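You operate a simulated robot arm through the tools that you are given. There is no shell and no other tool. Be economical: measure what you need, move in short steps, check, and stop when the job is done.

The job below is to be done with a simulated robot arm. You get a single attempt, and the scene is never put back.

Task
Key the card's parts of blue and gold into the bowl, then whisk it to one shade in the holder.
Fine: put the whisk back; leave the pearl key alone and the spare bowl in its drawer.

Only the result counts: the job must be done as asked and must still hold three seconds after the hand-in. Knocking over, shifting, dropping, spilling or breaking anything else fails it.

Robot
A 7-joint arm with a two-finger parallel gripper, fixed in place. Base frame: the origin is at the foot of the arm, x ahead of it, y to its left, z up. Readings come in mm, degrees, newtons and seconds.
Its first joint turns from -66.0 to 66.0 degrees. Payload 2.4 kg.
The TCP is the grasp point between the finger pads, 30 mm short of the fingertips. In the tool frame z runs along the fingers and y along their closing line. The gripper opens to 94 mm. The fingers are 28 mm wide and 10 mm thick; the gripper's body (50 by 96 mm) begins 55 mm behind the TCP.
Orientation is that of the tool frame in the base frame, as a unit quaternion [x, y, z, w]. With the fingers straight down and closing along the base's y, the tool's x points along the base's -x, its y along +y and its z along -z.

Tools
- The arm moves only by the tool play_rows. Its argument "targets" is a list that holds one entry, the list of rows, each a list of 7 numbers: the shift along the base's x, y, z in units of 25 mm (1.0 is 25 mm), then the turn, a rotation vector about the base's x, y, z in units of 4 degrees (1.0 is 4 degrees), then the opening, from 0 (shut) to 1 (fully open). In form: [[[dx, dy, dz, wx, wy, wz, fingers], ...]]. A call has 1 to 10 rows; each row shifts and turns the commanded pose from where the row before left it. A call with a number of a shift or a turn outside -1 to 1 is refused whole. Rows are played at 5 a second. More than 50 mm and 8.6 degrees between two rows, or a gripper value outside its range, and nothing of the call is played. A pose out of reach is approached as far as the arm can. The call stops where the force on the tool passes 70 N (or 10 N more than at its start, if that is more) or the arm is blocked; 0.2 s more then pass. The fingers move at their own pace (about 153 mm/s each) and stop on an object; they squeeze with about 34 N. The grip force told is the motor's: it shows also when the fingers shut on nothing. Time passes only in rows, and 0.2 s behind the last, so rows that do not move let the fingers close. It gives the time, the measured TCP pose, the force on the tool (base axes), the opening and the grip force at its end, in the units of the frame above (readings bear some noise), and new pictures: "pictures" is both (left out), scene, wrist or none.
- Cameras (640 x 400 px; columns grow to the right, rows downward): "scene" is fixed at [29.2, 463.7, 1448.7]; the picture's right is [-0.72, -0.69, 0.00], its down [-0.33, 0.35, -0.88] and it looks along [0.60, -0.63, -0.48] (base axes); focal length 284 px, centre (320, 200). "wrist" rides on the gripper at [-37, 0, -58] in the tool frame; the picture's right is [0.00, -1.00, 0.00], its down [0.97, 0.00, -0.24] and it looks along [0.24, 0.00, 0.97] (tool axes); focal length 218 px, centre (320, 200). There is no depth. A picture from a camera that has moved, and an enlarged one, comes with that camera's place and axes in the base frame and with its lens. The place of the scene camera against the robot may be out by one fixed shift of up to 25 mm in any direction.
- close_up(camera, box): a new picture of the part [left, top, right, bottom] of that camera's present view, enlarged. The clock stands still meanwhile.
- sign_off(): hands the job in; it is judged then, once.

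Work in short steps. Places have to be worked out from the pictures, the camera data and where the tool is seen: move nearer, look again, correct. Check each grasp and each placing, and mend what went wrong. You have 120 turns and 150 pictures in all, those below and enlarged ones among them. Open the gripper and draw the arm clear of the work before you hand the job in, unless the task says otherwise; then end with one line.

The tools are called after "Request:" by a JSON object that holds its "method" and its "body". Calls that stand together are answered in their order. play_rows: Moves the arm, as the interface text tells. Its arguments: {"type":"object","properties":{"targets":{"type":"array"},"pictures":{"type":"string","enum":["both","scene","wrist","none"]}},"required":["targets"]} The other tools are called the same way: close_up (camera, box) takes an enlarged picture of a part of a camera's view; sign_off () hands the job in.

At the start:

```text
time_s: 0.0
position: [348.0, 91.9, 1334.5]
orientation: [-0.001, 1.0, 0.0, 0.0]
contact_force: [0.1, 1.2, 0.7]
opening: 94.1
finger_force: 0.1
```

scene: 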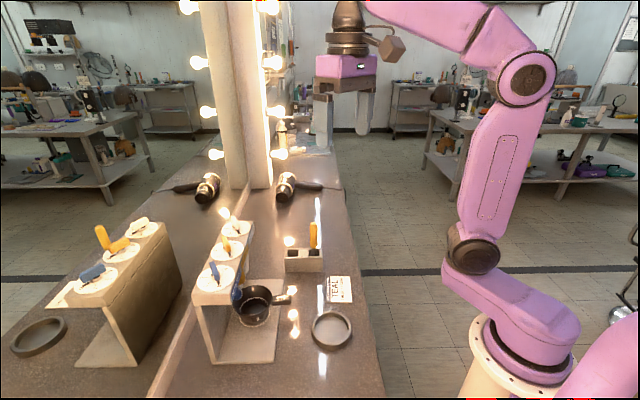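
wrist: 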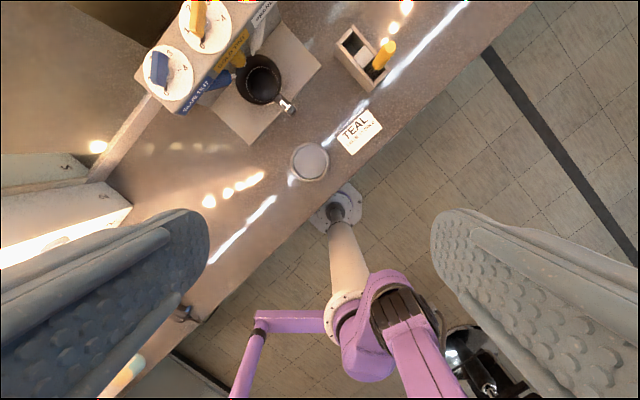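

I start by reading the card and the dispenser in enlarged views.

Request:
{"method": "close_up", "body": {"camera": "wrist", "box": [320, 20, 420, 170]}}

Request:
{"method": "close_up", "body": {"camera": "wrist", "box": [130, 0, 330, 150]}}

Request:
{"method": "close_up", "body": {"camera": "scene", "box": [180, 200, 370, 370]}}

```text
2.67 times, centred on (370, 95) of wrist
camera zoom: at [385.6, 92.0, 1391.1], right [0.0, -1.0, 0.0], down [-0.97, 0.0, 0.24], along [-0.24, 0.0, -0.97], focal length 582 px, centre (187, 480)
```

zoom: 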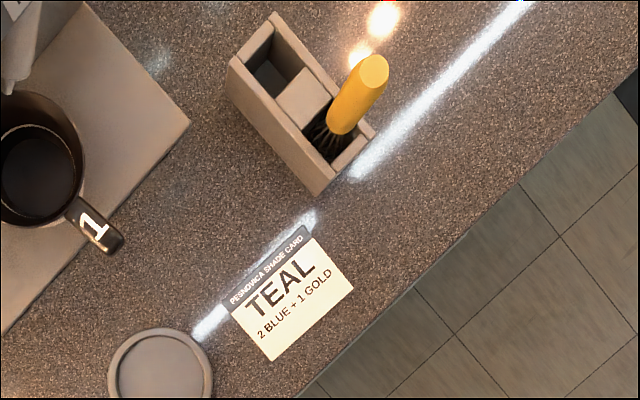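

```text
2.67 times, centred on (230, 75) of wrist
camera zoom: at [385.6, 92.0, 1391.1], right [0.0, -1.0, 0.0], down [-0.97, 0.0, 0.24], along [-0.24, 0.0, -0.97], focal length 582 px, centre (560, 533)
```

zoom: 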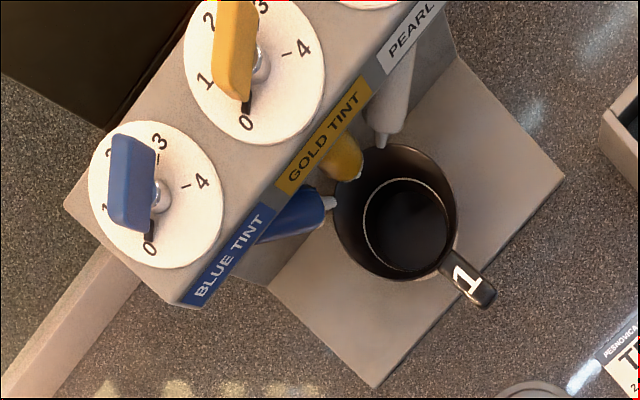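

```text
2.35 times, centred on (275, 285) of scene
camera zoom: at [29.2, 463.7, 1448.7], right [-0.72, -0.69, 0.0], down [-0.33, 0.35, -0.88], along [0.6, -0.63, -0.48], focal length 668 px, centre (426, 0)
```

zoom: 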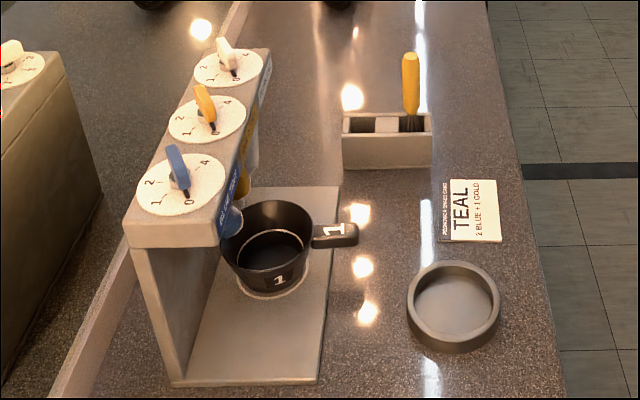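

The card says 2 blue + 1 gold. I estimate the blue key near (480, 300, 1050), so I move the hand nearer at height to look down on the dials.

Request:
{"method": "play_rows", "body": {"targets": [[[0.8, 0.9, 0, 0, 0, 0, 1], [0.8, 0.9, 0, 0, 0, 0, 1], [0.8, 0.9, 0, 0, 0, 0, 1], [0.8, 0.9, 0, 0, 0, 0, 1], [0.8, 0.9, 0, 0, 0, 0, 1], [0, 0, 0, 0, 0, 0, 1]]]}}

```text
time_s: 1.4
position: [426.8, 197.3, 1332.2]
orientation: [-0.002, 1.0, 0.0, 0.0]
contact_force: [0.5, 0.1, 0.5]
opening: 93.8
finger_force: 0.1
out of reach, approached as far as the arm can: row 5
camera wrist: at [464.2, 197.4, 1387.7], right [0.0, -1.0, 0.0], down [-0.97, 0.0, 0.24], along [-0.24, 0.0, -0.97], focal length 218 px, centre (320, 200)
```

scene: 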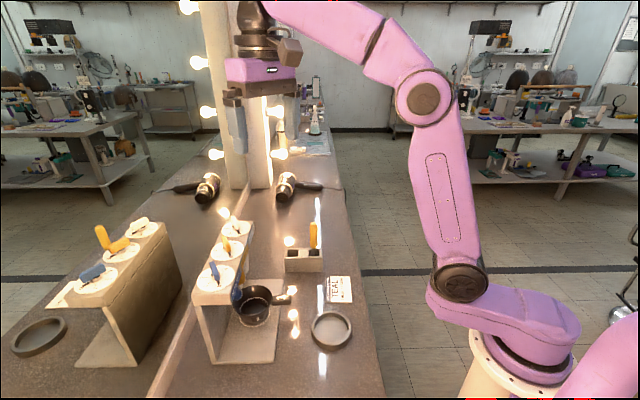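
wrist: 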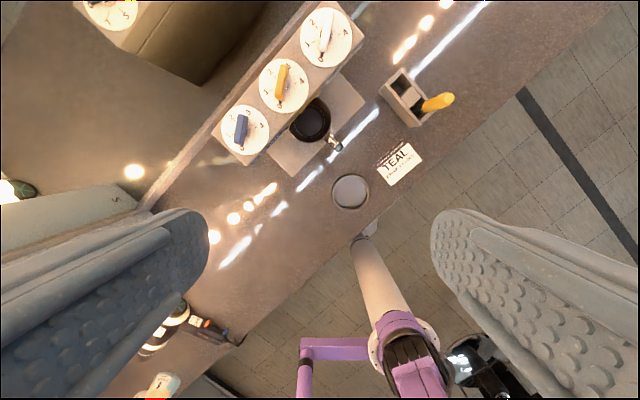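

Triangulating the two wrist views puts the blue dial at about (487, 315), gold (554, 251), pearl (615, 189), key tops near z 1050, and the bench near z 825. I descend partway toward the blue key for a closer look.

Request:
{"method": "play_rows", "body": {"targets": [[[0, 0, -0.9, 0, 0, 0, 1], [0.2, 0.5, -0.9, 0, 0, 0, 1], [0.2, 0.5, -0.9, 0, 0, 0, 1], [0.2, 0.5, -0.9, 0, 0, 0, 1], [0.2, 0.5, -0.9, 0, 0, 0, 1], [0.2, 0.5, -0.9, 0, 0, 0, 1], [0, 0, 0, 0, 0, 0, 1]]]}}

```text
time_s: 3.0
position: [452.2, 259.9, 1196.7]
orientation: [-0.001, 1.0, -0.001, 0.0]
contact_force: [-0.6, -1.0, 0.0]
opening: 94.0
finger_force: 0.1
camera wrist: at [489.6, 260.2, 1252.7], right [0.0, -1.0, 0.0], down [-0.97, 0.0, 0.24], along [-0.24, 0.0, -0.97], focal length 218 px, centre (320, 200)
```

scene: 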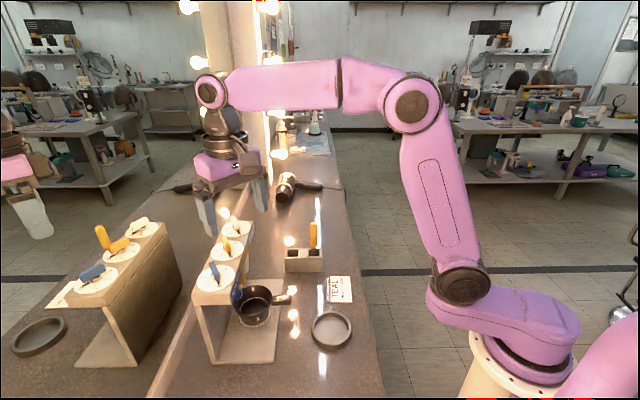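
wrist: 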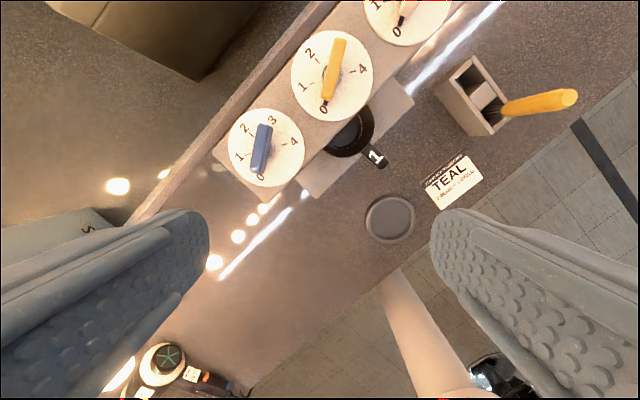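

Request:
{"method": "close_up", "body": {"camera": "wrist", "box": [210, 10, 390, 200]}}

Request:
{"method": "close_up", "body": {"camera": "scene", "box": [190, 200, 270, 310]}}

```text
2.11 times, centred on (300, 105) of wrist
camera zoom: at [489.6, 260.2, 1252.7], right [0.0, -1.0, 0.0], down [-0.97, 0.0, 0.24], along [-0.24, 0.0, -0.97], focal length 460 px, centre (362, 400)
```

zoom: 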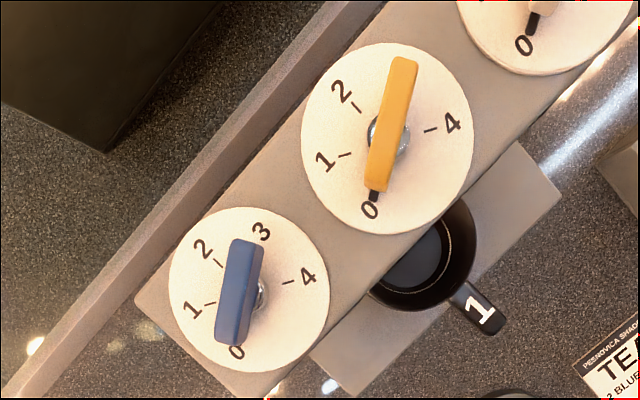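

```text
3.64 times, centred on (230, 255) of scene
camera zoom: at [29.2, 463.7, 1448.7], right [-0.72, -0.69, 0.0], down [-0.33, 0.35, -0.88], along [0.6, -0.63, -0.48], focal length 1033 px, centre (647, 0)
```

zoom: 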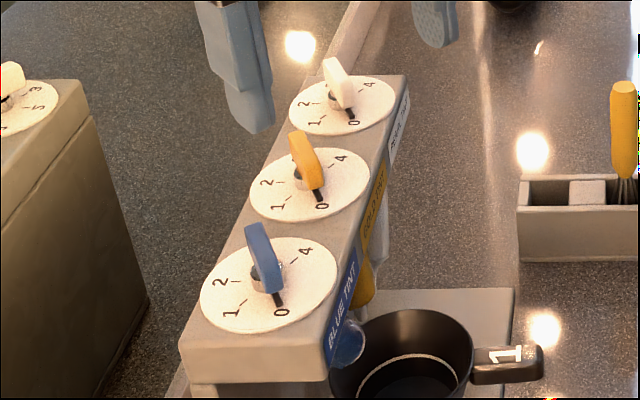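

Dials run 0→4 clockwise in 60° steps; the keys are vertical blades lying roughly along −15° from x. I move above the blue key, turn the wrist −15° and narrow the fingers, then look again.

Request:
{"method": "play_rows", "body": {"targets": [[[0.35, 0.54, -0.65, 0, 0, -0.94, 0.6], [0.35, 0.54, -0.65, 0, 0, -0.94, 0.6], [0.35, 0.54, -0.65, 0, 0, -0.94, 0.6], [0.35, 0.54, -0.65, 0, 0, -0.94, 0.6], [0, 0, 0, 0, 0, 0, 0.6]]]}}

```text
time_s: 4.2
position: [487.0, 313.7, 1132.5]
orientation: [0.132, 0.991, 0.0, 0.0]
contact_force: [0.1, 1.0, 0.3]
opening: 56.4
finger_force: 0.0
camera wrist: at [523.5, 304.4, 1188.3], right [-0.26, -0.97, 0.0], down [-0.94, 0.25, 0.24], along [-0.23, 0.06, -0.97], focal length 218 px, centre (320, 200)
```

scene: 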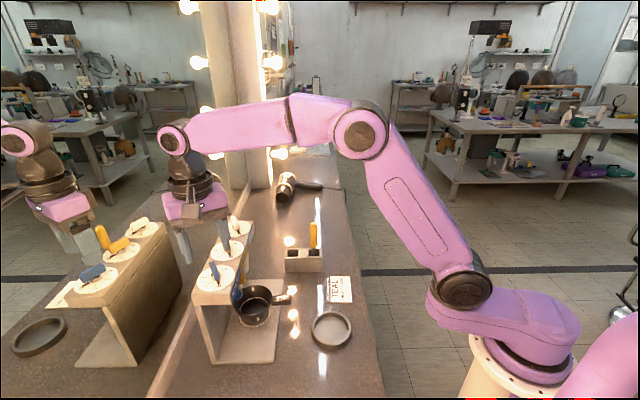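
wrist: 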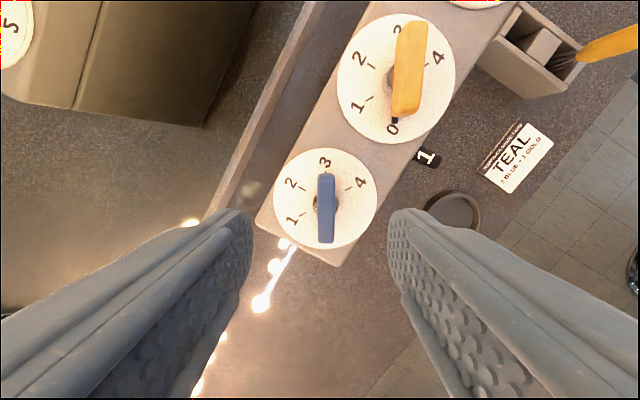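

Blade orientation matches; the key sits about 4 mm to the −y side. I correct that and descend to z≈1075 to gauge height.

Request:
{"method": "play_rows", "body": {"targets": [[[-0.06, -0.14, -0.8, 0, 0, 0, 0.6], [0, 0, -0.8, 0, 0, 0, 0.6], [0, 0, -0.6, 0, 0, 0, 0.6], [0, 0, 0, 0, 0, 0, 0.6]]]}}

Request:
{"method": "close_up", "body": {"camera": "scene", "box": [170, 190, 270, 310]}}

```text
time_s: 5.2
position: [485.1, 309.9, 1075.6]
orientation: [0.131, 0.991, 0.0, 0.0]
contact_force: [-0.4, 0.5, -0.4]
opening: 56.3
finger_force: 0.2
camera wrist: at [521.5, 300.8, 1132.2], right [-0.26, -0.97, 0.0], down [-0.94, 0.25, 0.24], along [-0.23, 0.06, -0.97], focal length 218 px, centre (320, 200)
```

scene: 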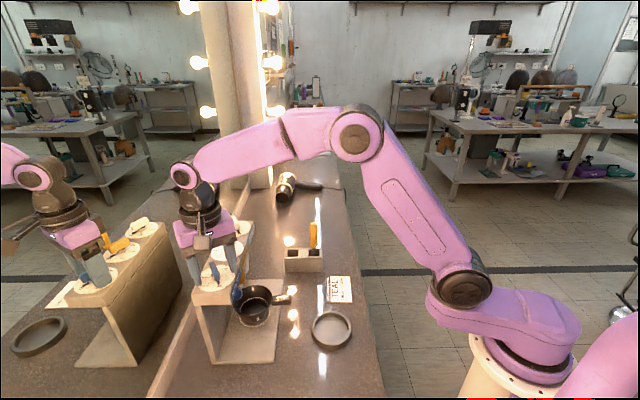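
wrist: 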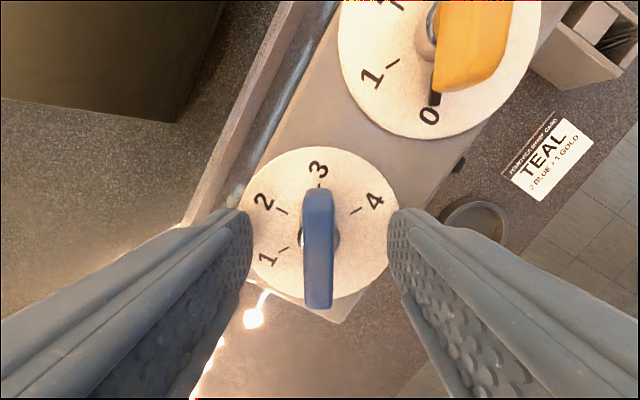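

```text
3.33 times, centred on (220, 250) of scene
camera zoom: at [29.2, 463.7, 1448.7], right [-0.72, -0.69, 0.0], down [-0.33, 0.35, -0.88], along [0.6, -0.63, -0.48], focal length 947 px, centre (653, 33)
```

zoom: 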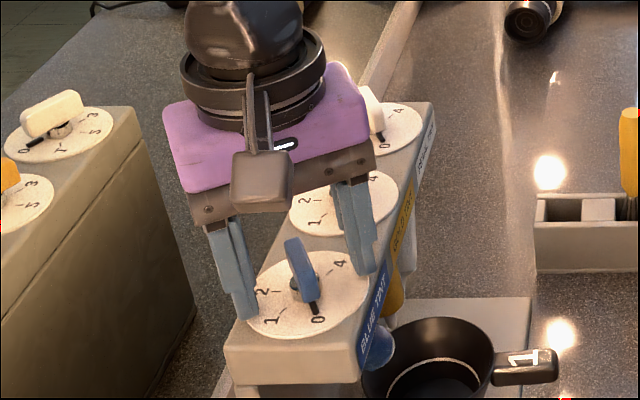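

Dial plane is at about z 1030, the key is centred between the fingers. I lower 9 mm (tips ~6 mm above dial) and close on the blade.

Request:
{"method": "play_rows", "body": {"targets": [[[0, 0, -0.36, 0, 0, 0, 0.6], [0, 0, 0, 0, 0, 0, 0.3], [0, 0, 0, 0, 0, 0, 0.0], [0, 0, 0, 0, 0, 0, 0.0]]]}}

Request:
{"method": "close_up", "body": {"camera": "scene", "box": [170, 190, 270, 310]}}

```text
time_s: 6.2
position: [486.3, 310.7, 1072.4]
orientation: [0.132, 0.991, 0.003, 0.005]
contact_force: [3.4, -7.7, 48.2]
opening: 17.6
finger_force: 34.4
camera wrist: at [522.3, 300.3, 1128.7], right [-0.26, -0.97, -0.01], down [-0.94, 0.25, 0.23], along [-0.22, 0.07, -0.97], focal length 218 px, centre (320, 200)
```

scene: 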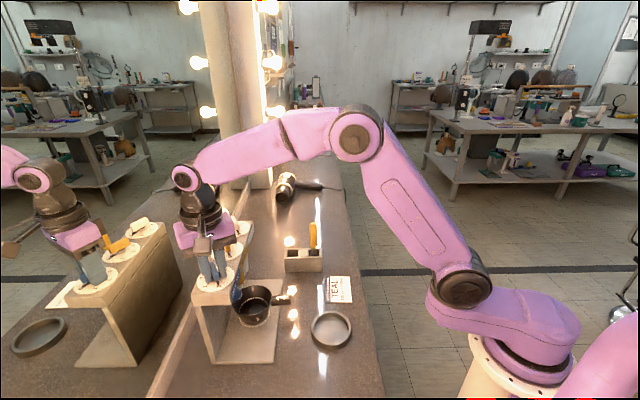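
wrist: 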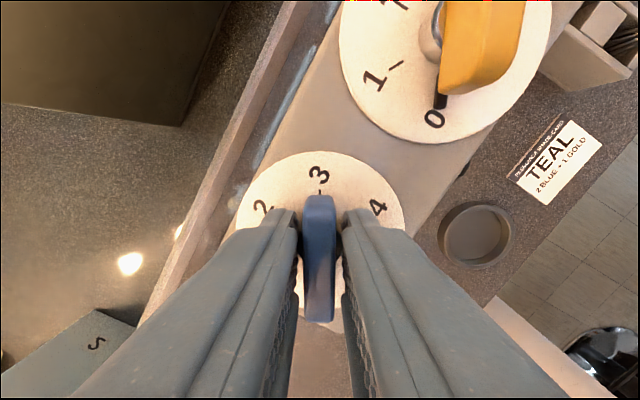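

```text
3.33 times, centred on (220, 250) of scene
camera zoom: at [28.6, 462.9, 1449.0], right [-0.72, -0.69, 0.0], down [-0.33, 0.35, -0.88], along [0.6, -0.63, -0.48], focal length 947 px, centre (653, 33)
```

zoom: 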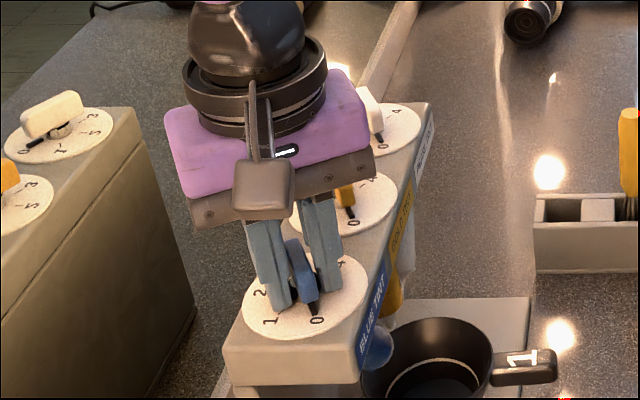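

The fingertips touched the dial (48 N; dial plane is thus ~z 1042). I release, lift 10 mm and regrip lightly clear of the dial.

Request:
{"method": "play_rows", "body": {"targets": [[[0, 0, 0, 0, 0, 0, 0.4], [0, 0, 0.2, 0, 0, 0, 0.4], [0, 0, 0.2, 0, 0, 0, 0.4], [0, 0, 0, 0, 0, 0, 0.4], [0, 0, 0, 0, 0, 0, 0], [0, 0, 0, 0, 0, 0, 0]]], "pictures": "wrist"}}

```text
time_s: 7.6
position: [484.3, 309.9, 1075.8]
orientation: [0.131, 0.991, -0.002, -0.002]
contact_force: [-2.6, -6.1, 0.1]
opening: 17.1
finger_force: 34.3
camera wrist: at [521.6, 299.7, 1132.2], right [-0.26, -0.97, 0.0], down [-0.94, 0.25, 0.24], along [-0.24, 0.06, -0.97], focal length 218 px, centre (320, 200)
```

wrist: 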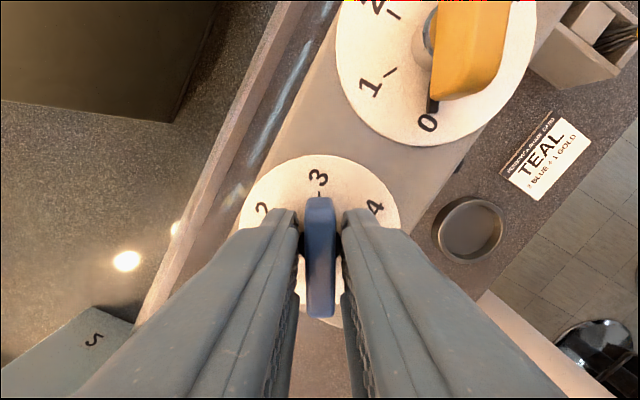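

Gripped, no vertical load. I begin turning clockwise (−z), 40° first.

Request:
{"method": "play_rows", "body": {"targets": [[[0, 0, 0, 0, 0, -1, 0], [0, 0, 0, 0, 0, -1, 0], [0, 0, 0, 0, 0, -1, 0], [0, 0, 0, 0, 0, -1, 0], [0, 0, 0, 0, 0, -1, 0], [0, 0, 0, 0, 0, -1, 0], [0, 0, 0, 0, 0, -1, 0], [0, 0, 0, 0, 0, -1, 0], [0, 0, 0, 0, 0, -1, 0], [0, 0, 0, 0, 0, -1, 0]]]}}

```text
time_s: 9.8
position: [484.4, 309.8, 1078.2]
orientation: [0.462, 0.887, 0.0, 0.001]
contact_force: [-0.4, -1.4, 0.6]
opening: 16.7
finger_force: 33.4
camera wrist: at [507.4, 279.9, 1133.5], right [-0.82, -0.57, 0.0], down [-0.56, 0.8, 0.24], along [-0.14, 0.2, -0.97], focal length 218 px, centre (320, 200)
```

scene: 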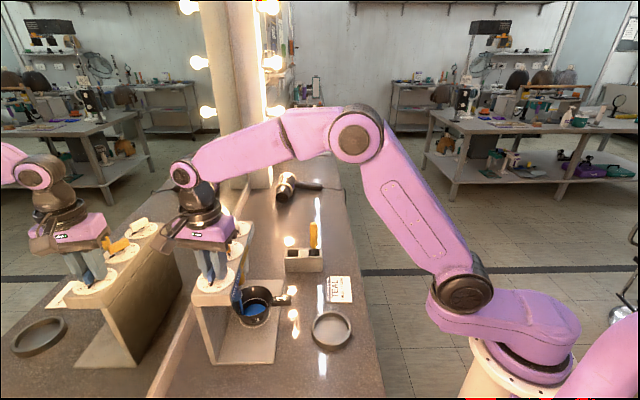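
wrist: 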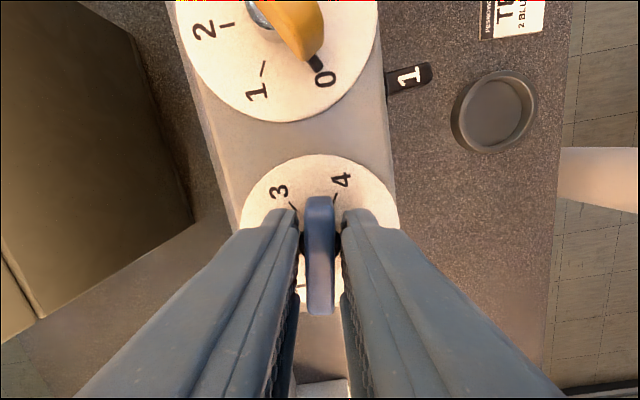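

Blue tint is already flowing into the bowl. I continue another 40° and check the dial alignment.

Request:
{"method": "play_rows", "body": {"targets": [[[0, 0, 0, 0, 0, -1, 0], [0, 0, 0, 0, 0, -1, 0], [0, 0, 0, 0, 0, -1, 0], [0, 0, 0, 0, 0, -1, 0], [0, 0, 0, 0, 0, -1, 0], [0, 0, 0, 0, 0, -1, 0], [0, 0, 0, 0, 0, -1, 0], [0, 0, 0, 0, 0, -1, 0], [0, 0, 0, 0, 0, -1, 0], [0, 0, 0, 0, 0, -1, 0]]]}}

Request:
{"method": "close_up", "body": {"camera": "scene", "box": [190, 240, 310, 340]}}

```text
time_s: 12.0
position: [485.4, 310.8, 1077.2]
orientation: [0.738, 0.675, 0.0, 0.0]
contact_force: [-1.7, 3.4, 0.1]
opening: 16.7
finger_force: 34.1
camera wrist: at [482.8, 273.8, 1133.8], right [-1.0, 0.09, 0.0], down [0.09, 0.97, 0.24], along [0.02, 0.24, -0.97], focal length 218 px, centre (320, 200)
```

scene: 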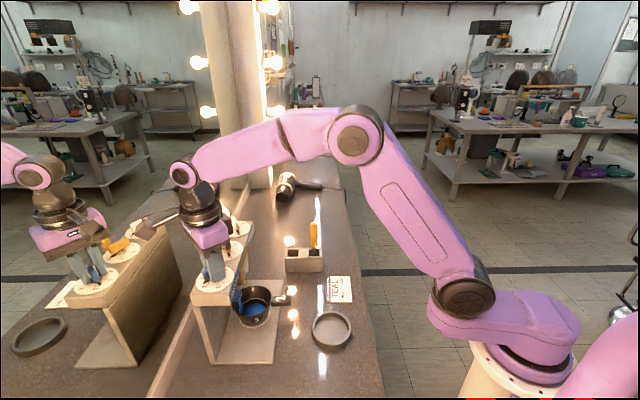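
wrist: 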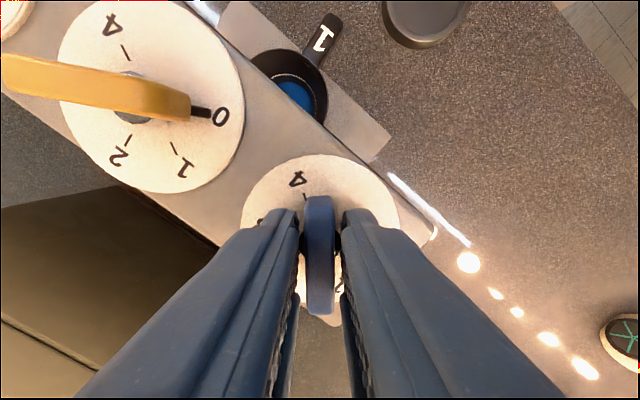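

```text
4.00 times, centred on (250, 290) of scene
camera zoom: at [29.3, 463.9, 1448.6], right [-0.72, -0.69, 0.0], down [-0.33, 0.35, -0.88], along [0.6, -0.63, -0.48], focal length 1136 px, centre (600, -160)
```

zoom: 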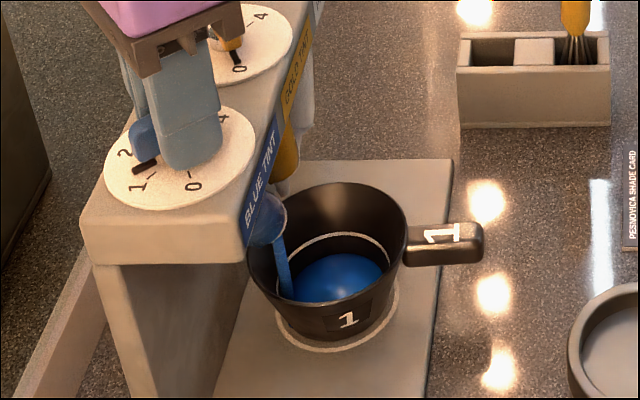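

Pointer is between 1 and 2, and blue is streaming. I turn the final 40° to reach 2.

Request:
{"method": "play_rows", "body": {"targets": [[[0, 0, 0, 0, 0, -1, 0], [0, 0, 0, 0, 0, -1, 0], [0, 0, 0, 0, 0, -1, 0], [0, 0, 0, 0, 0, -1, 0], [0, 0, 0, 0, 0, -1, 0], [0, 0, 0, 0, 0, -1, 0], [0, 0, 0, 0, 0, -1, 0], [0, 0, 0, 0, 0, -1, 0], [0, 0, 0, 0, 0, -1, 0], [0, 0, 0, 0, 0, -1, 0]]], "pictures": "wrist"}}

Request:
{"method": "close_up", "body": {"camera": "scene", "box": [190, 240, 310, 340]}}

```text
time_s: 14.2
position: [483.3, 310.6, 1077.0]
orientation: [0.924, 0.382, -0.001, 0.0]
contact_force: [-2.7, 7.0, -0.5]
opening: 17.0
finger_force: 33.9
camera wrist: at [460.1, 284.4, 1133.9], right [-0.71, 0.71, 0.0], down [0.69, 0.68, 0.24], along [0.17, 0.17, -0.97], focal length 218 px, centre (320, 200)
```

wrist: 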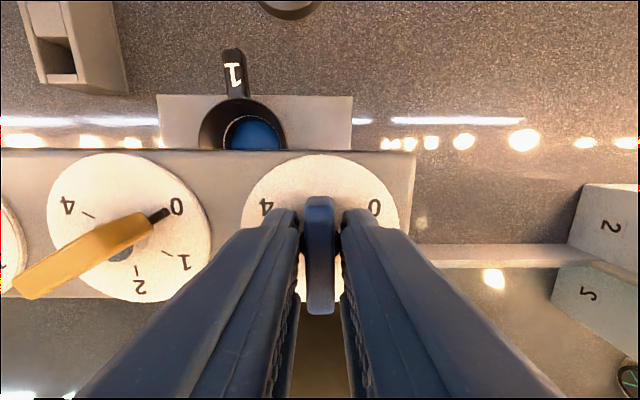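

```text
4.00 times, centred on (250, 290) of scene
camera zoom: at [29.2, 464.0, 1448.6], right [-0.72, -0.69, 0.0], down [-0.33, 0.35, -0.88], along [0.6, -0.63, -0.48], focal length 1136 px, centre (600, -160)
```

zoom: 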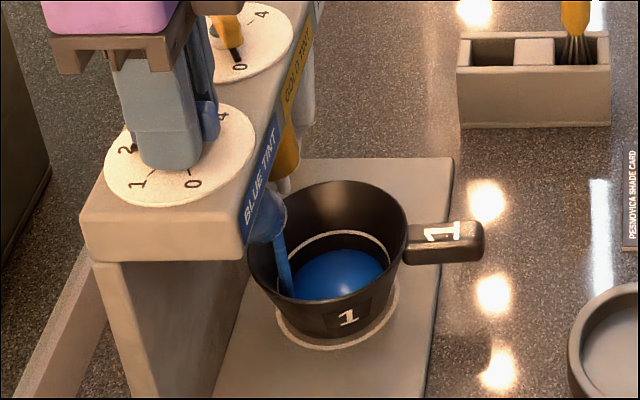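

Key now points at 2. I wait a moment and see if the stream stops by itself.

Request:
{"method": "play_rows", "body": {"targets": [[[0, 0, 0, 0, 0, 0, 0], [0, 0, 0, 0, 0, 0, 0]]], "pictures": "none"}}

Request:
{"method": "close_up", "body": {"camera": "scene", "box": [190, 240, 310, 340]}}

```text
time_s: 14.8
position: [485.5, 310.6, 1078.4]
orientation: [0.924, 0.383, 0.0, 0.0]
contact_force: [-2.1, 6.4, 1.3]
opening: 16.5
finger_force: 33.9
```

```text
4.00 times, centred on (250, 290) of scene
camera zoom: at [29.2, 463.9, 1448.6], right [-0.72, -0.69, 0.0], down [-0.33, 0.35, -0.88], along [0.6, -0.63, -0.48], focal length 1136 px, centre (600, -160)
```

zoom: 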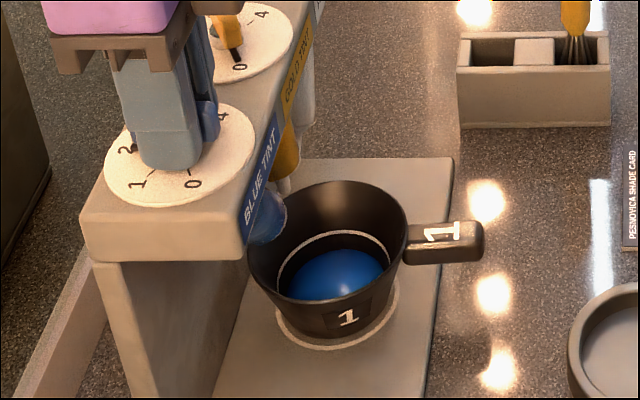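

The stream stopped: metered. I release the blue key and lift to verify the pointer.

Request:
{"method": "play_rows", "body": {"targets": [[[0, 0, 0, 0, 0, 0, 0.4], [0, 0, 0, 0, 0, 0, 0.4], [0, 0, 0.8, 0, 0, 0, 0.4], [0, 0, 0.8, 0, 0, 0, 0.4], [0, 0, 0.8, 0, 0, 0, 0.4], [0, 0, 0.0, 0, 0, 0, 0.5]]], "pictures": "wrist"}}

Request:
{"method": "close_up", "body": {"camera": "wrist", "box": [100, 80, 420, 280]}}

```text
time_s: 16.2
position: [484.9, 310.1, 1137.9]
orientation: [0.924, 0.383, -0.001, 0.0]
contact_force: [-0.7, -0.7, 0.7]
opening: 46.9
finger_force: 0.0
camera wrist: at [459.7, 284.2, 1194.4], right [-0.71, 0.71, 0.0], down [0.69, 0.69, 0.24], along [0.17, 0.17, -0.97], focal length 218 px, centre (320, 200)
```

wrist: 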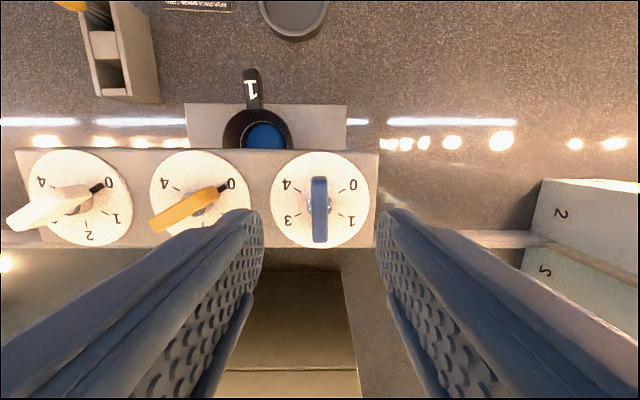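

```text
2.00 times, centred on (260, 180) of wrist
camera zoom: at [459.7, 284.2, 1194.4], right [-0.71, 0.71, 0.0], down [0.69, 0.69, 0.24], along [0.17, 0.17, -0.97], focal length 436 px, centre (440, 240)
```

zoom: 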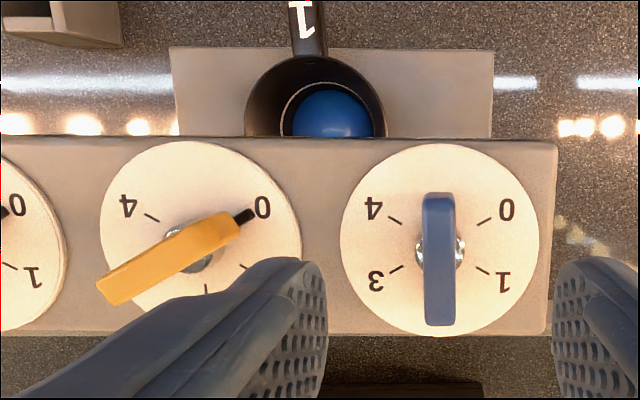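

Blue is exactly at 2. Gold dial is 86.5 mm along (0.707,−0.707), i.e. at about (546, 249). I move there while turning back +120°.

Request:
{"method": "play_rows", "body": {"targets": [[[0.245, -0.245, 0, 0, 0, 1, 0.5], [0.245, -0.245, 0, 0, 0, 1, 0.5], [0.245, -0.245, 0, 0, 0, 1, 0.5], [0.245, -0.245, 0, 0, 0, 1, 0.5], [0.245, -0.245, 0, 0, 0, 1, 0.5], [0.245, -0.245, 0, 0, 0, 1, 0.5], [0.245, -0.245, 0, 0, 0, 1, 0.5], [0.245, -0.245, 0, 0, 0, 1, 0.5], [0.245, -0.245, 0, 0, 0, 1, 0.5], [0.245, -0.245, 0, 0, 0, 1, 0.5]]], "pictures": "none"}}

Request:
{"method": "play_rows", "body": {"targets": [[[0, 0, 0, 0, 0, 1, 0.5], [0, 0, 0, 0, 0, 1, 0.5], [0, 0, 0, 0, 0, 1, 0.5], [0, 0, 0, 0, 0, 1, 0.5], [0, 0, 0, 0, 0, 1, 0.5], [0, 0, 0, 0, 0, 1, 0.5], [0, 0, 0, 0, 0, 1, 0.5], [0, 0, 0, 0, 0, 1, 0.5], [0, 0, 0, 0, 0, 1, 0.5], [0, 0, 0, 0, 0, 1, 0.5]]], "pictures": "none"}}

Request:
{"method": "play_rows", "body": {"targets": [[[0, 0, 0, 0, 0, 1, 0.5], [0, 0, 0, 0, 0, 1, 0.5], [0, 0, 0, 0, 0, 1, 0.5], [0, 0, 0, 0, 0, 1, 0.5], [0, 0, 0, 0, 0, 1, 0.5], [0, 0, 0, 0, 0, 1, 0.5], [0, 0, 0, 0, 0, 1, 0.5], [0, 0, 0, 0, 0, 1, 0.5], [0, 0, 0, 0, 0, 1, 0.5], [0, 0, 0, 0, 0, 1, 0.5]]]}}

```text
time_s: 18.4
position: [546.0, 248.7, 1136.4]
orientation: [0.737, 0.676, 0.0, 0.0]
contact_force: [0.1, 0.4, 0.6]
opening: 47.0
finger_force: 0.0
```

```text
time_s: 20.6
position: [546.2, 248.1, 1138.9]
orientation: [0.461, 0.887, 0.0, -0.001]
contact_force: [-0.3, 0.3, 0.2]
opening: 47.0
finger_force: 0.0
```

```text
time_s: 22.8
position: [546.2, 248.7, 1136.2]
orientation: [0.129, 0.992, 0.0, 0.001]
contact_force: [0.1, -0.7, -0.3]
opening: 47.1
finger_force: 0.0
camera wrist: at [583.0, 239.5, 1193.9], right [-0.26, -0.97, 0.0], down [-0.94, 0.25, 0.24], along [-0.23, 0.06, -0.97], focal length 218 px, centre (320, 200)
```

scene: 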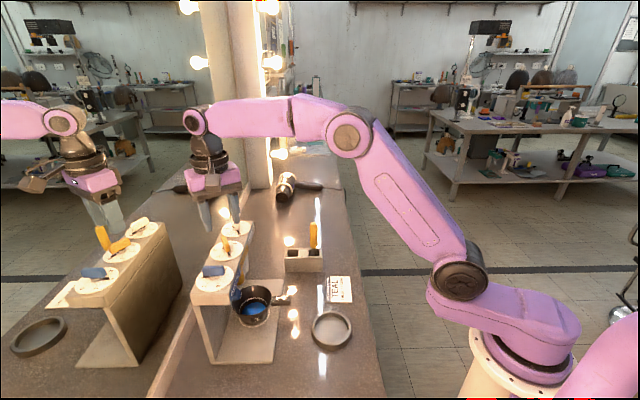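
wrist: 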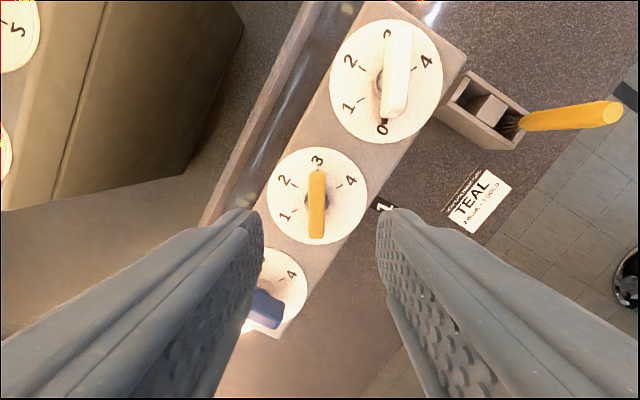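

Well aligned (≈2 mm to +y). I correct, descend to z 1077 and close.

Request:
{"method": "play_rows", "body": {"targets": [[[0.02, 0.07, -0.8, 0, 0, 0, 0.5], [0, 0, -0.8, 0, 0, 0, 0.5], [0, 0, -0.8, 0, 0, 0, 0.5], [0, 0, 0, 0, 0, 0, 0.5], [0, 0, 0, 0, 0, 0, 0], [0, 0, 0, 0, 0, 0, 0], [0, 0, 0, 0, 0, 0, 0]]], "pictures": "wrist"}}

```text
time_s: 24.4
position: [545.6, 250.1, 1077.1]
orientation: [0.131, 0.991, 0.0, 0.0]
contact_force: [-2.1, -1.0, 0.5]
opening: 16.7
finger_force: 33.6
camera wrist: at [583.4, 241.5, 1133.9], right [-0.26, -0.97, 0.0], down [-0.94, 0.25, 0.24], along [-0.23, 0.06, -0.97], focal length 218 px, centre (320, 200)
```

wrist: 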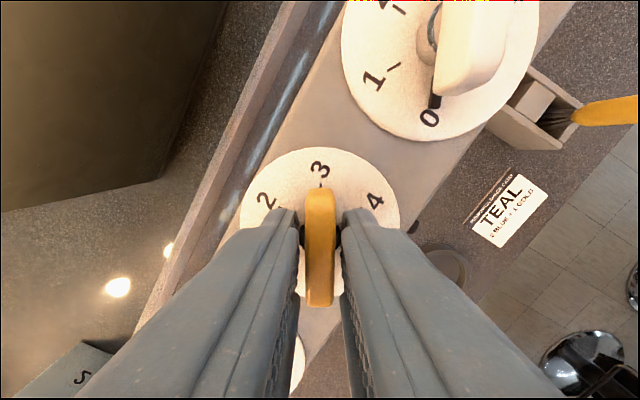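

Gripped cleanly. Now turn exactly 60° clockwise (15 rows).

Request:
{"method": "play_rows", "body": {"targets": [[[0, 0, 0, 0, 0, -1, 0], [0, 0, 0, 0, 0, -1, 0], [0, 0, 0, 0, 0, -1, 0], [0, 0, 0, 0, 0, -1, 0], [0, 0, 0, 0, 0, -1, 0], [0, 0, 0, 0, 0, -1, 0], [0, 0, 0, 0, 0, -1, 0], [0, 0, 0, 0, 0, -1, 0]]], "pictures": "none"}}

Request:
{"method": "play_rows", "body": {"targets": [[[0, 0, 0, 0, 0, -1, 0], [0, 0, 0, 0, 0, -1, 0], [0, 0, 0, 0, 0, -1, 0], [0, 0, 0, 0, 0, -1, 0], [0, 0, 0, 0, 0, -1, 0], [0, 0, 0, 0, 0, -1, 0], [0, 0, 0, 0, 0, -1, 0], [0, 0, 0, 0, 0, 0, 0]]], "pictures": "wrist"}}

Request:
{"method": "close_up", "body": {"camera": "scene", "box": [190, 240, 310, 340]}}

```text
time_s: 26.2
position: [546.1, 251.1, 1078.8]
orientation: [0.4, 0.917, 0.0, 0.001]
contact_force: [1.1, 2.9, 0.1]
opening: 16.8
finger_force: 34.1
```

```text
time_s: 28.0
position: [547.0, 250.7, 1077.6]
orientation: [0.609, 0.793, 0.001, 0.0]
contact_force: [6.7, 5.4, 0.3]
opening: 16.7
finger_force: 34.2
camera wrist: at [557.4, 215.6, 1134.0], right [-0.97, -0.26, 0.0], down [-0.25, 0.94, 0.24], along [-0.06, 0.23, -0.97], focal length 218 px, centre (320, 200)
```

wrist: 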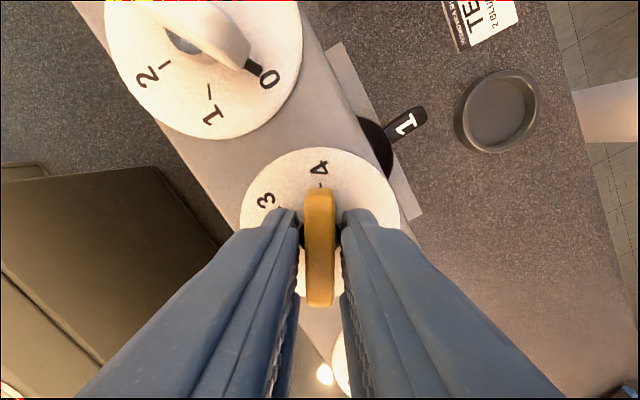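

```text
4.00 times, centred on (250, 290) of scene
camera zoom: at [29.5, 463.8, 1448.6], right [-0.72, -0.69, 0.0], down [-0.33, 0.35, -0.88], along [0.6, -0.63, -0.48], focal length 1136 px, centre (600, -160)
```

zoom: 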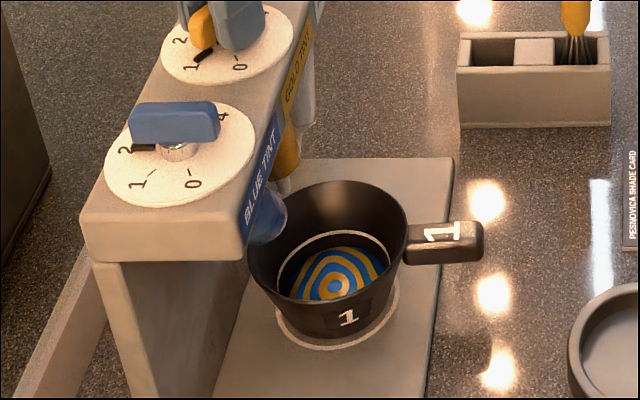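

Gold points at 1 and gold tint is in the bowl. I release, lift and confirm, then move toward the front to measure the bowl handle.

Request:
{"method": "play_rows", "body": {"targets": [[[0, 0, 0, 0, 0, 0, 0.4], [0, 0, 0, 0, 0, 0, 0.4], [0, 0, 0.8, 0, 0, 0, 0.4], [0, 0, 0.8, 0, 0, 0, 0.4], [0, 0, 0.8, 0, 0, 0, 0.4], [0, 0, 0.8, 0, 0, 0, 0.5], [-0.6, -0.6, 0.0, 0, 0, 0, 0.5], [-0.8, -0.8, 0, 0, 0, 0, 0.5], [-0.8, -0.8, 0, 0, 0, 0, 0.5], [0, 0, 0, 0, 0, 0, 0.5]]], "pictures": "wrist"}}

Request:
{"method": "close_up", "body": {"camera": "scene", "box": [190, 220, 370, 370]}}

```text
time_s: 30.2
position: [490.5, 195.3, 1157.3]
orientation: [0.608, 0.794, -0.001, 0.0]
contact_force: [-0.5, 0.0, -0.1]
opening: 47.2
finger_force: 0.0
camera wrist: at [501.4, 160.0, 1214.5], right [-0.97, -0.26, 0.0], down [-0.25, 0.94, 0.24], along [-0.06, 0.23, -0.97], focal length 218 px, centre (320, 200)
```

wrist: 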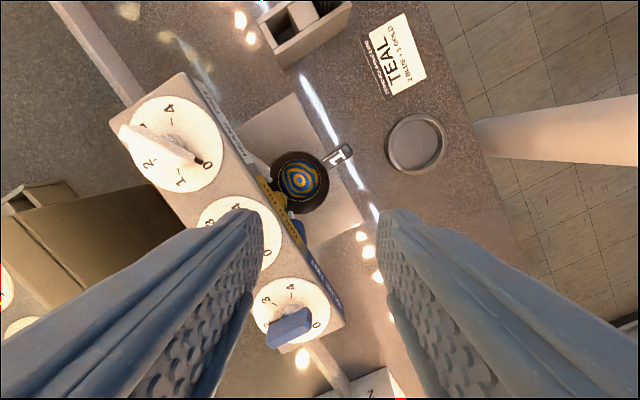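

```text
2.67 times, centred on (280, 295) of scene
camera zoom: at [29.2, 463.7, 1448.7], right [-0.72, -0.69, 0.0], down [-0.33, 0.35, -0.88], along [0.6, -0.63, -0.48], focal length 758 px, centre (427, -53)
```

zoom: 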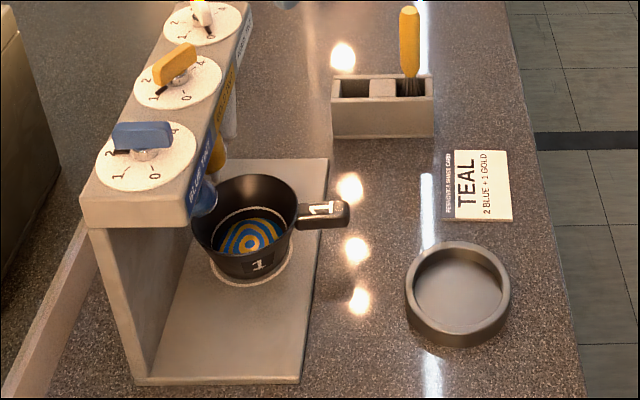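

Both keys are right; the bowl shows blue and gold. Handle at about (467, 164, ~855), pointing to the front along −135°. I move above it, rotating to θ=−135° so the fingers close across it.

Request:
{"method": "play_rows", "body": {"targets": [[[-0.45, -0.6, 0, 0, 0, -1, 0.5], [-0.45, -0.6, 0, 0, 0, -1, 0.5], [0, 0, -0.5, 0, 0, -1, 0.5], [0, 0, -0.5, 0, 0, -1, 0.5], [0, 0, -0.5, 0, 0, -1, 0.5], [0, 0, -0.5, 0, 0, -1, 0.5], [0, 0, -0.5, 0, 0, -1, 0.5], [0, 0, -0.5, 0, 0, -1, 0.5]]], "pictures": "none"}}

Request:
{"method": "play_rows", "body": {"targets": [[[0, 0, -0.6, 0, 0, -1, 0.5], [0, 0, -0.6, 0, 0, -1, 0.5], [0, 0, -0.6, 0, 0, -1, 0.5], [0, 0, -0.6, 0, 0, -1, 0.5], [0, 0, -0.6, 0, 0, -1, 0.5], [0, 0, -0.6, 0, 0, -1, 0.5], [0, 0, -0.6, 0, 0, -1, 0.5], [0, 0, 0, 0, 0, 0, 0.5]]]}}

```text
time_s: 32.0
position: [468.5, 166.1, 1082.9]
orientation: [0.804, 0.595, 0.0, 0.0]
contact_force: [-0.8, -0.1, -0.5]
opening: 46.7
finger_force: 0.0
```

```text
time_s: 33.8
position: [469.7, 166.4, 978.5]
orientation: [0.924, 0.382, 0.0, 0.0]
contact_force: [0.7, 0.2, -0.7]
opening: 47.2
finger_force: 0.1
camera wrist: at [443.7, 140.1, 1033.6], right [-0.71, 0.71, 0.0], down [0.69, 0.69, 0.24], along [0.17, 0.17, -0.97], focal length 218 px, centre (320, 200)
```

scene: 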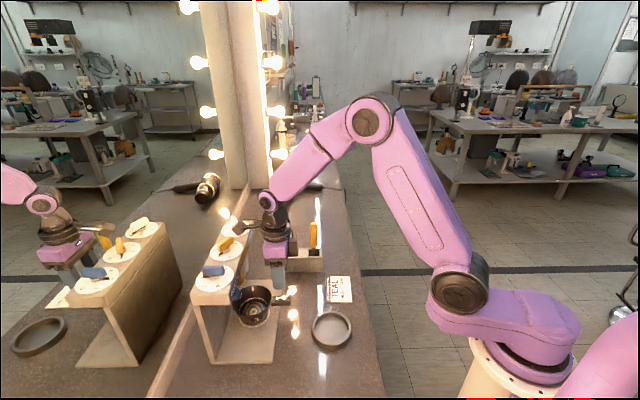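
wrist: 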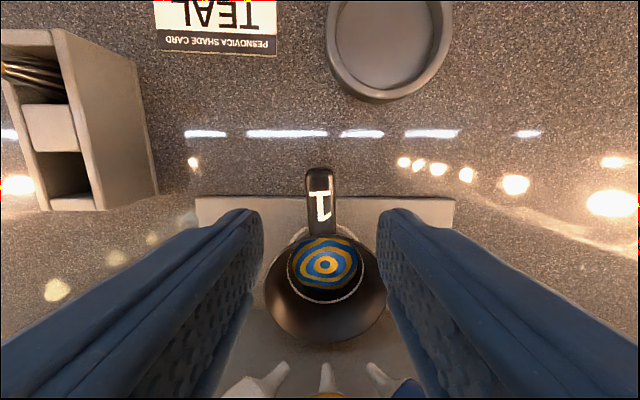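

Triangulation puts the rim near z 897 and the handle near z 890, laterally centred. I descend to ~915 and check.

Request:
{"method": "play_rows", "body": {"targets": [[[0.04, 0.04, -0.9, 0, 0, 0, 0.5], [0, 0, -0.8, 0, 0, 0, 0.5], [0, 0, -0.8, 0, 0, 0, 0.5], [0, 0, 0, 0, 0, 0, 0.5]]], "pictures": "wrist"}}

Request:
{"method": "close_up", "body": {"camera": "scene", "box": [210, 220, 370, 370]}}

```text
time_s: 34.4
position: [477.8, 168.8, 945.1]
orientation: [0.923, 0.384, 0.017, 0.002]
contact_force: [-7.0, -5.4, 7.5]
opening: 47.1
finger_force: 0.0
stopped in row 3: the force on the tool passed its limit (the readings are from after the stop); the commanded pose is now the measured one
camera wrist: at [450.8, 143.1, 1000.1], right [-0.71, 0.7, -0.02], down [0.68, 0.69, 0.27], along [0.2, 0.18, -0.96], focal length 218 px, centre (320, 200)
```

wrist: 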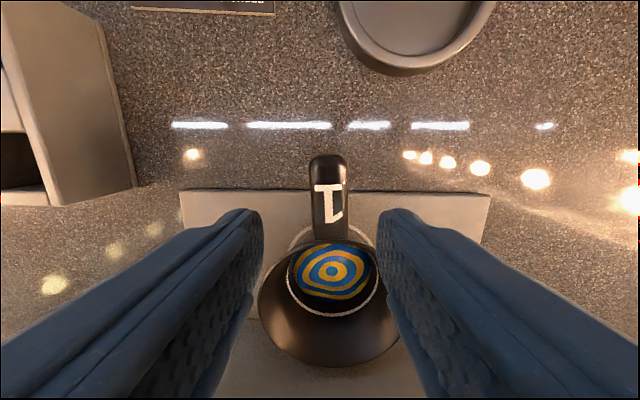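

```text
2.67 times, centred on (290, 295) of scene
camera zoom: at [28.9, 463.4, 1448.8], right [-0.72, -0.69, 0.0], down [-0.33, 0.35, -0.88], along [0.6, -0.63, -0.48], focal length 758 px, centre (400, -53)
```

zoom: 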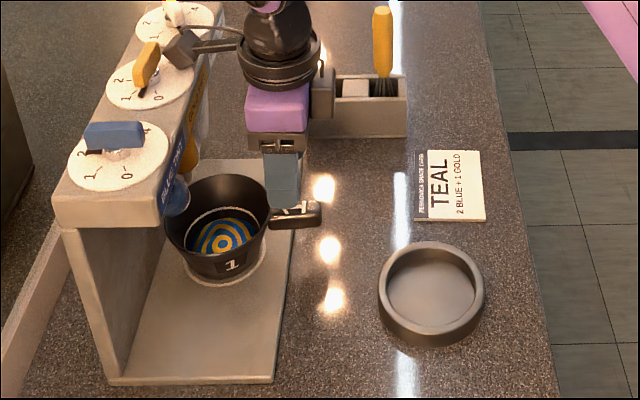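

Something on the wrist's far side (the box on its stem) hit the dispenser top next to the gold dial. I back straight up and check the gold key, and will use the opposite wrist orientation.

Request:
{"method": "play_rows", "body": {"targets": [[[0, 0, 0.6, 0, 0, 0, 0.5], [0, 0, 0.8, 0, 0, 0, 0.5], [0, 0, 0.8, 0, 0, 0, 0.5], [-0.5, -0.5, 0.4, 0, 0, 0, 0.5], [-0.8, -0.8, 0, 0, 0, 0, 0.5], [0, 0, 0, 0, 0, 0, 0.5]]]}}

Request:
{"method": "close_up", "body": {"camera": "scene", "box": [180, 200, 330, 350]}}

```text
time_s: 35.8
position: [444.7, 137.7, 1009.1]
orientation: [0.923, 0.385, 0.017, 0.001]
contact_force: [0.4, 0.3, 1.3]
opening: 46.9
finger_force: 0.1
camera wrist: at [417.1, 110.6, 1064.3], right [-0.71, 0.7, -0.02], down [0.68, 0.69, 0.27], along [0.2, 0.18, -0.96], focal length 218 px, centre (320, 200)
```

scene: 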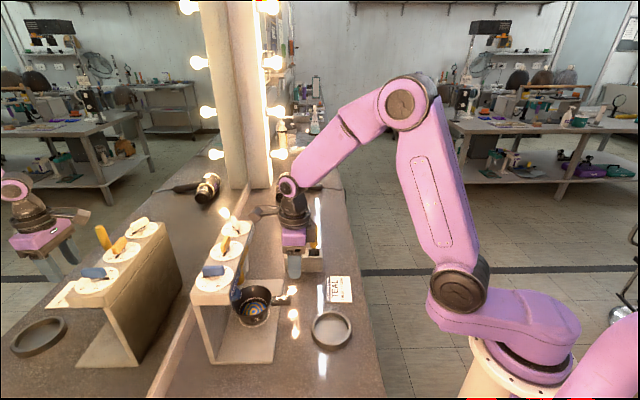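
wrist: 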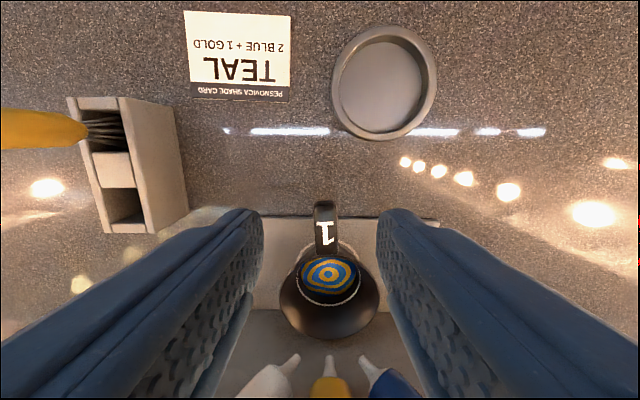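

```text
2.67 times, centred on (255, 275) of scene
camera zoom: at [29.2, 463.7, 1448.7], right [-0.72, -0.69, 0.0], down [-0.33, 0.35, -0.88], along [0.6, -0.63, -0.48], focal length 758 px, centre (493, 0)
```

zoom: 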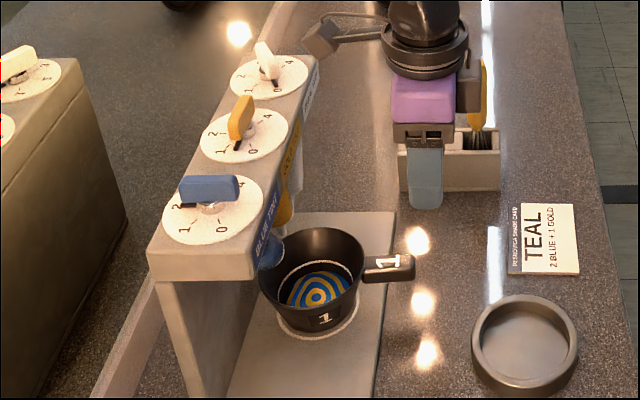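

The gold key seems to have been nudged back toward 0. I look closely at it and the pearl key.

Request:
{"method": "close_up", "body": {"camera": "scene", "box": [210, 205, 260, 265]}}

Request:
{"method": "close_up", "body": {"camera": "scene", "box": [225, 270, 305, 335]}}

```text
6.67 times, centred on (235, 235) of scene
camera zoom: at [29.2, 463.7, 1448.7], right [-0.72, -0.69, 0.0], down [-0.33, 0.35, -0.88], along [0.6, -0.63, -0.48], focal length 1894 px, centre (887, -33)
```

zoom: 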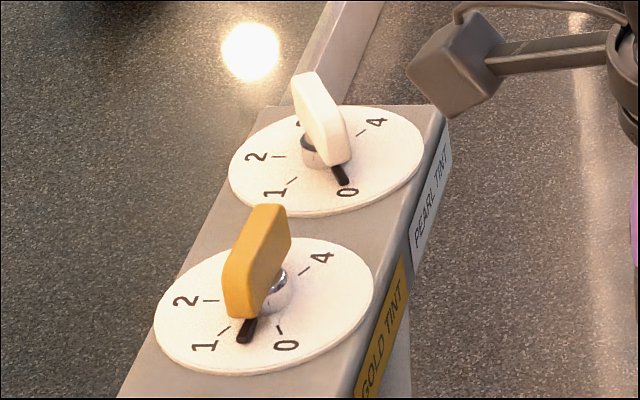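

```text
6.15 times, centred on (265, 302) of scene
camera zoom: at [29.2, 463.7, 1448.7], right [-0.72, -0.69, 0.0], down [-0.33, 0.35, -0.88], along [0.6, -0.63, -0.48], focal length 1748 px, centre (658, -431)
```

zoom: 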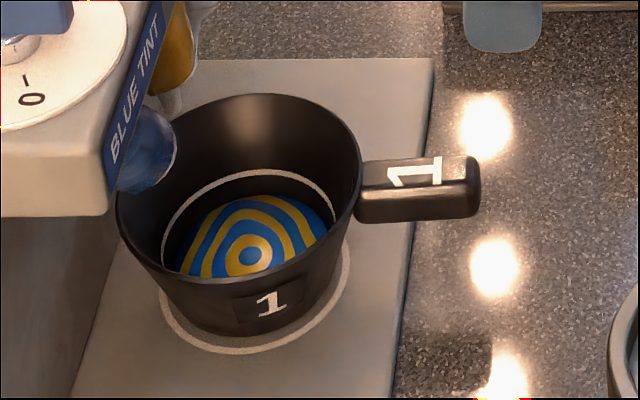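

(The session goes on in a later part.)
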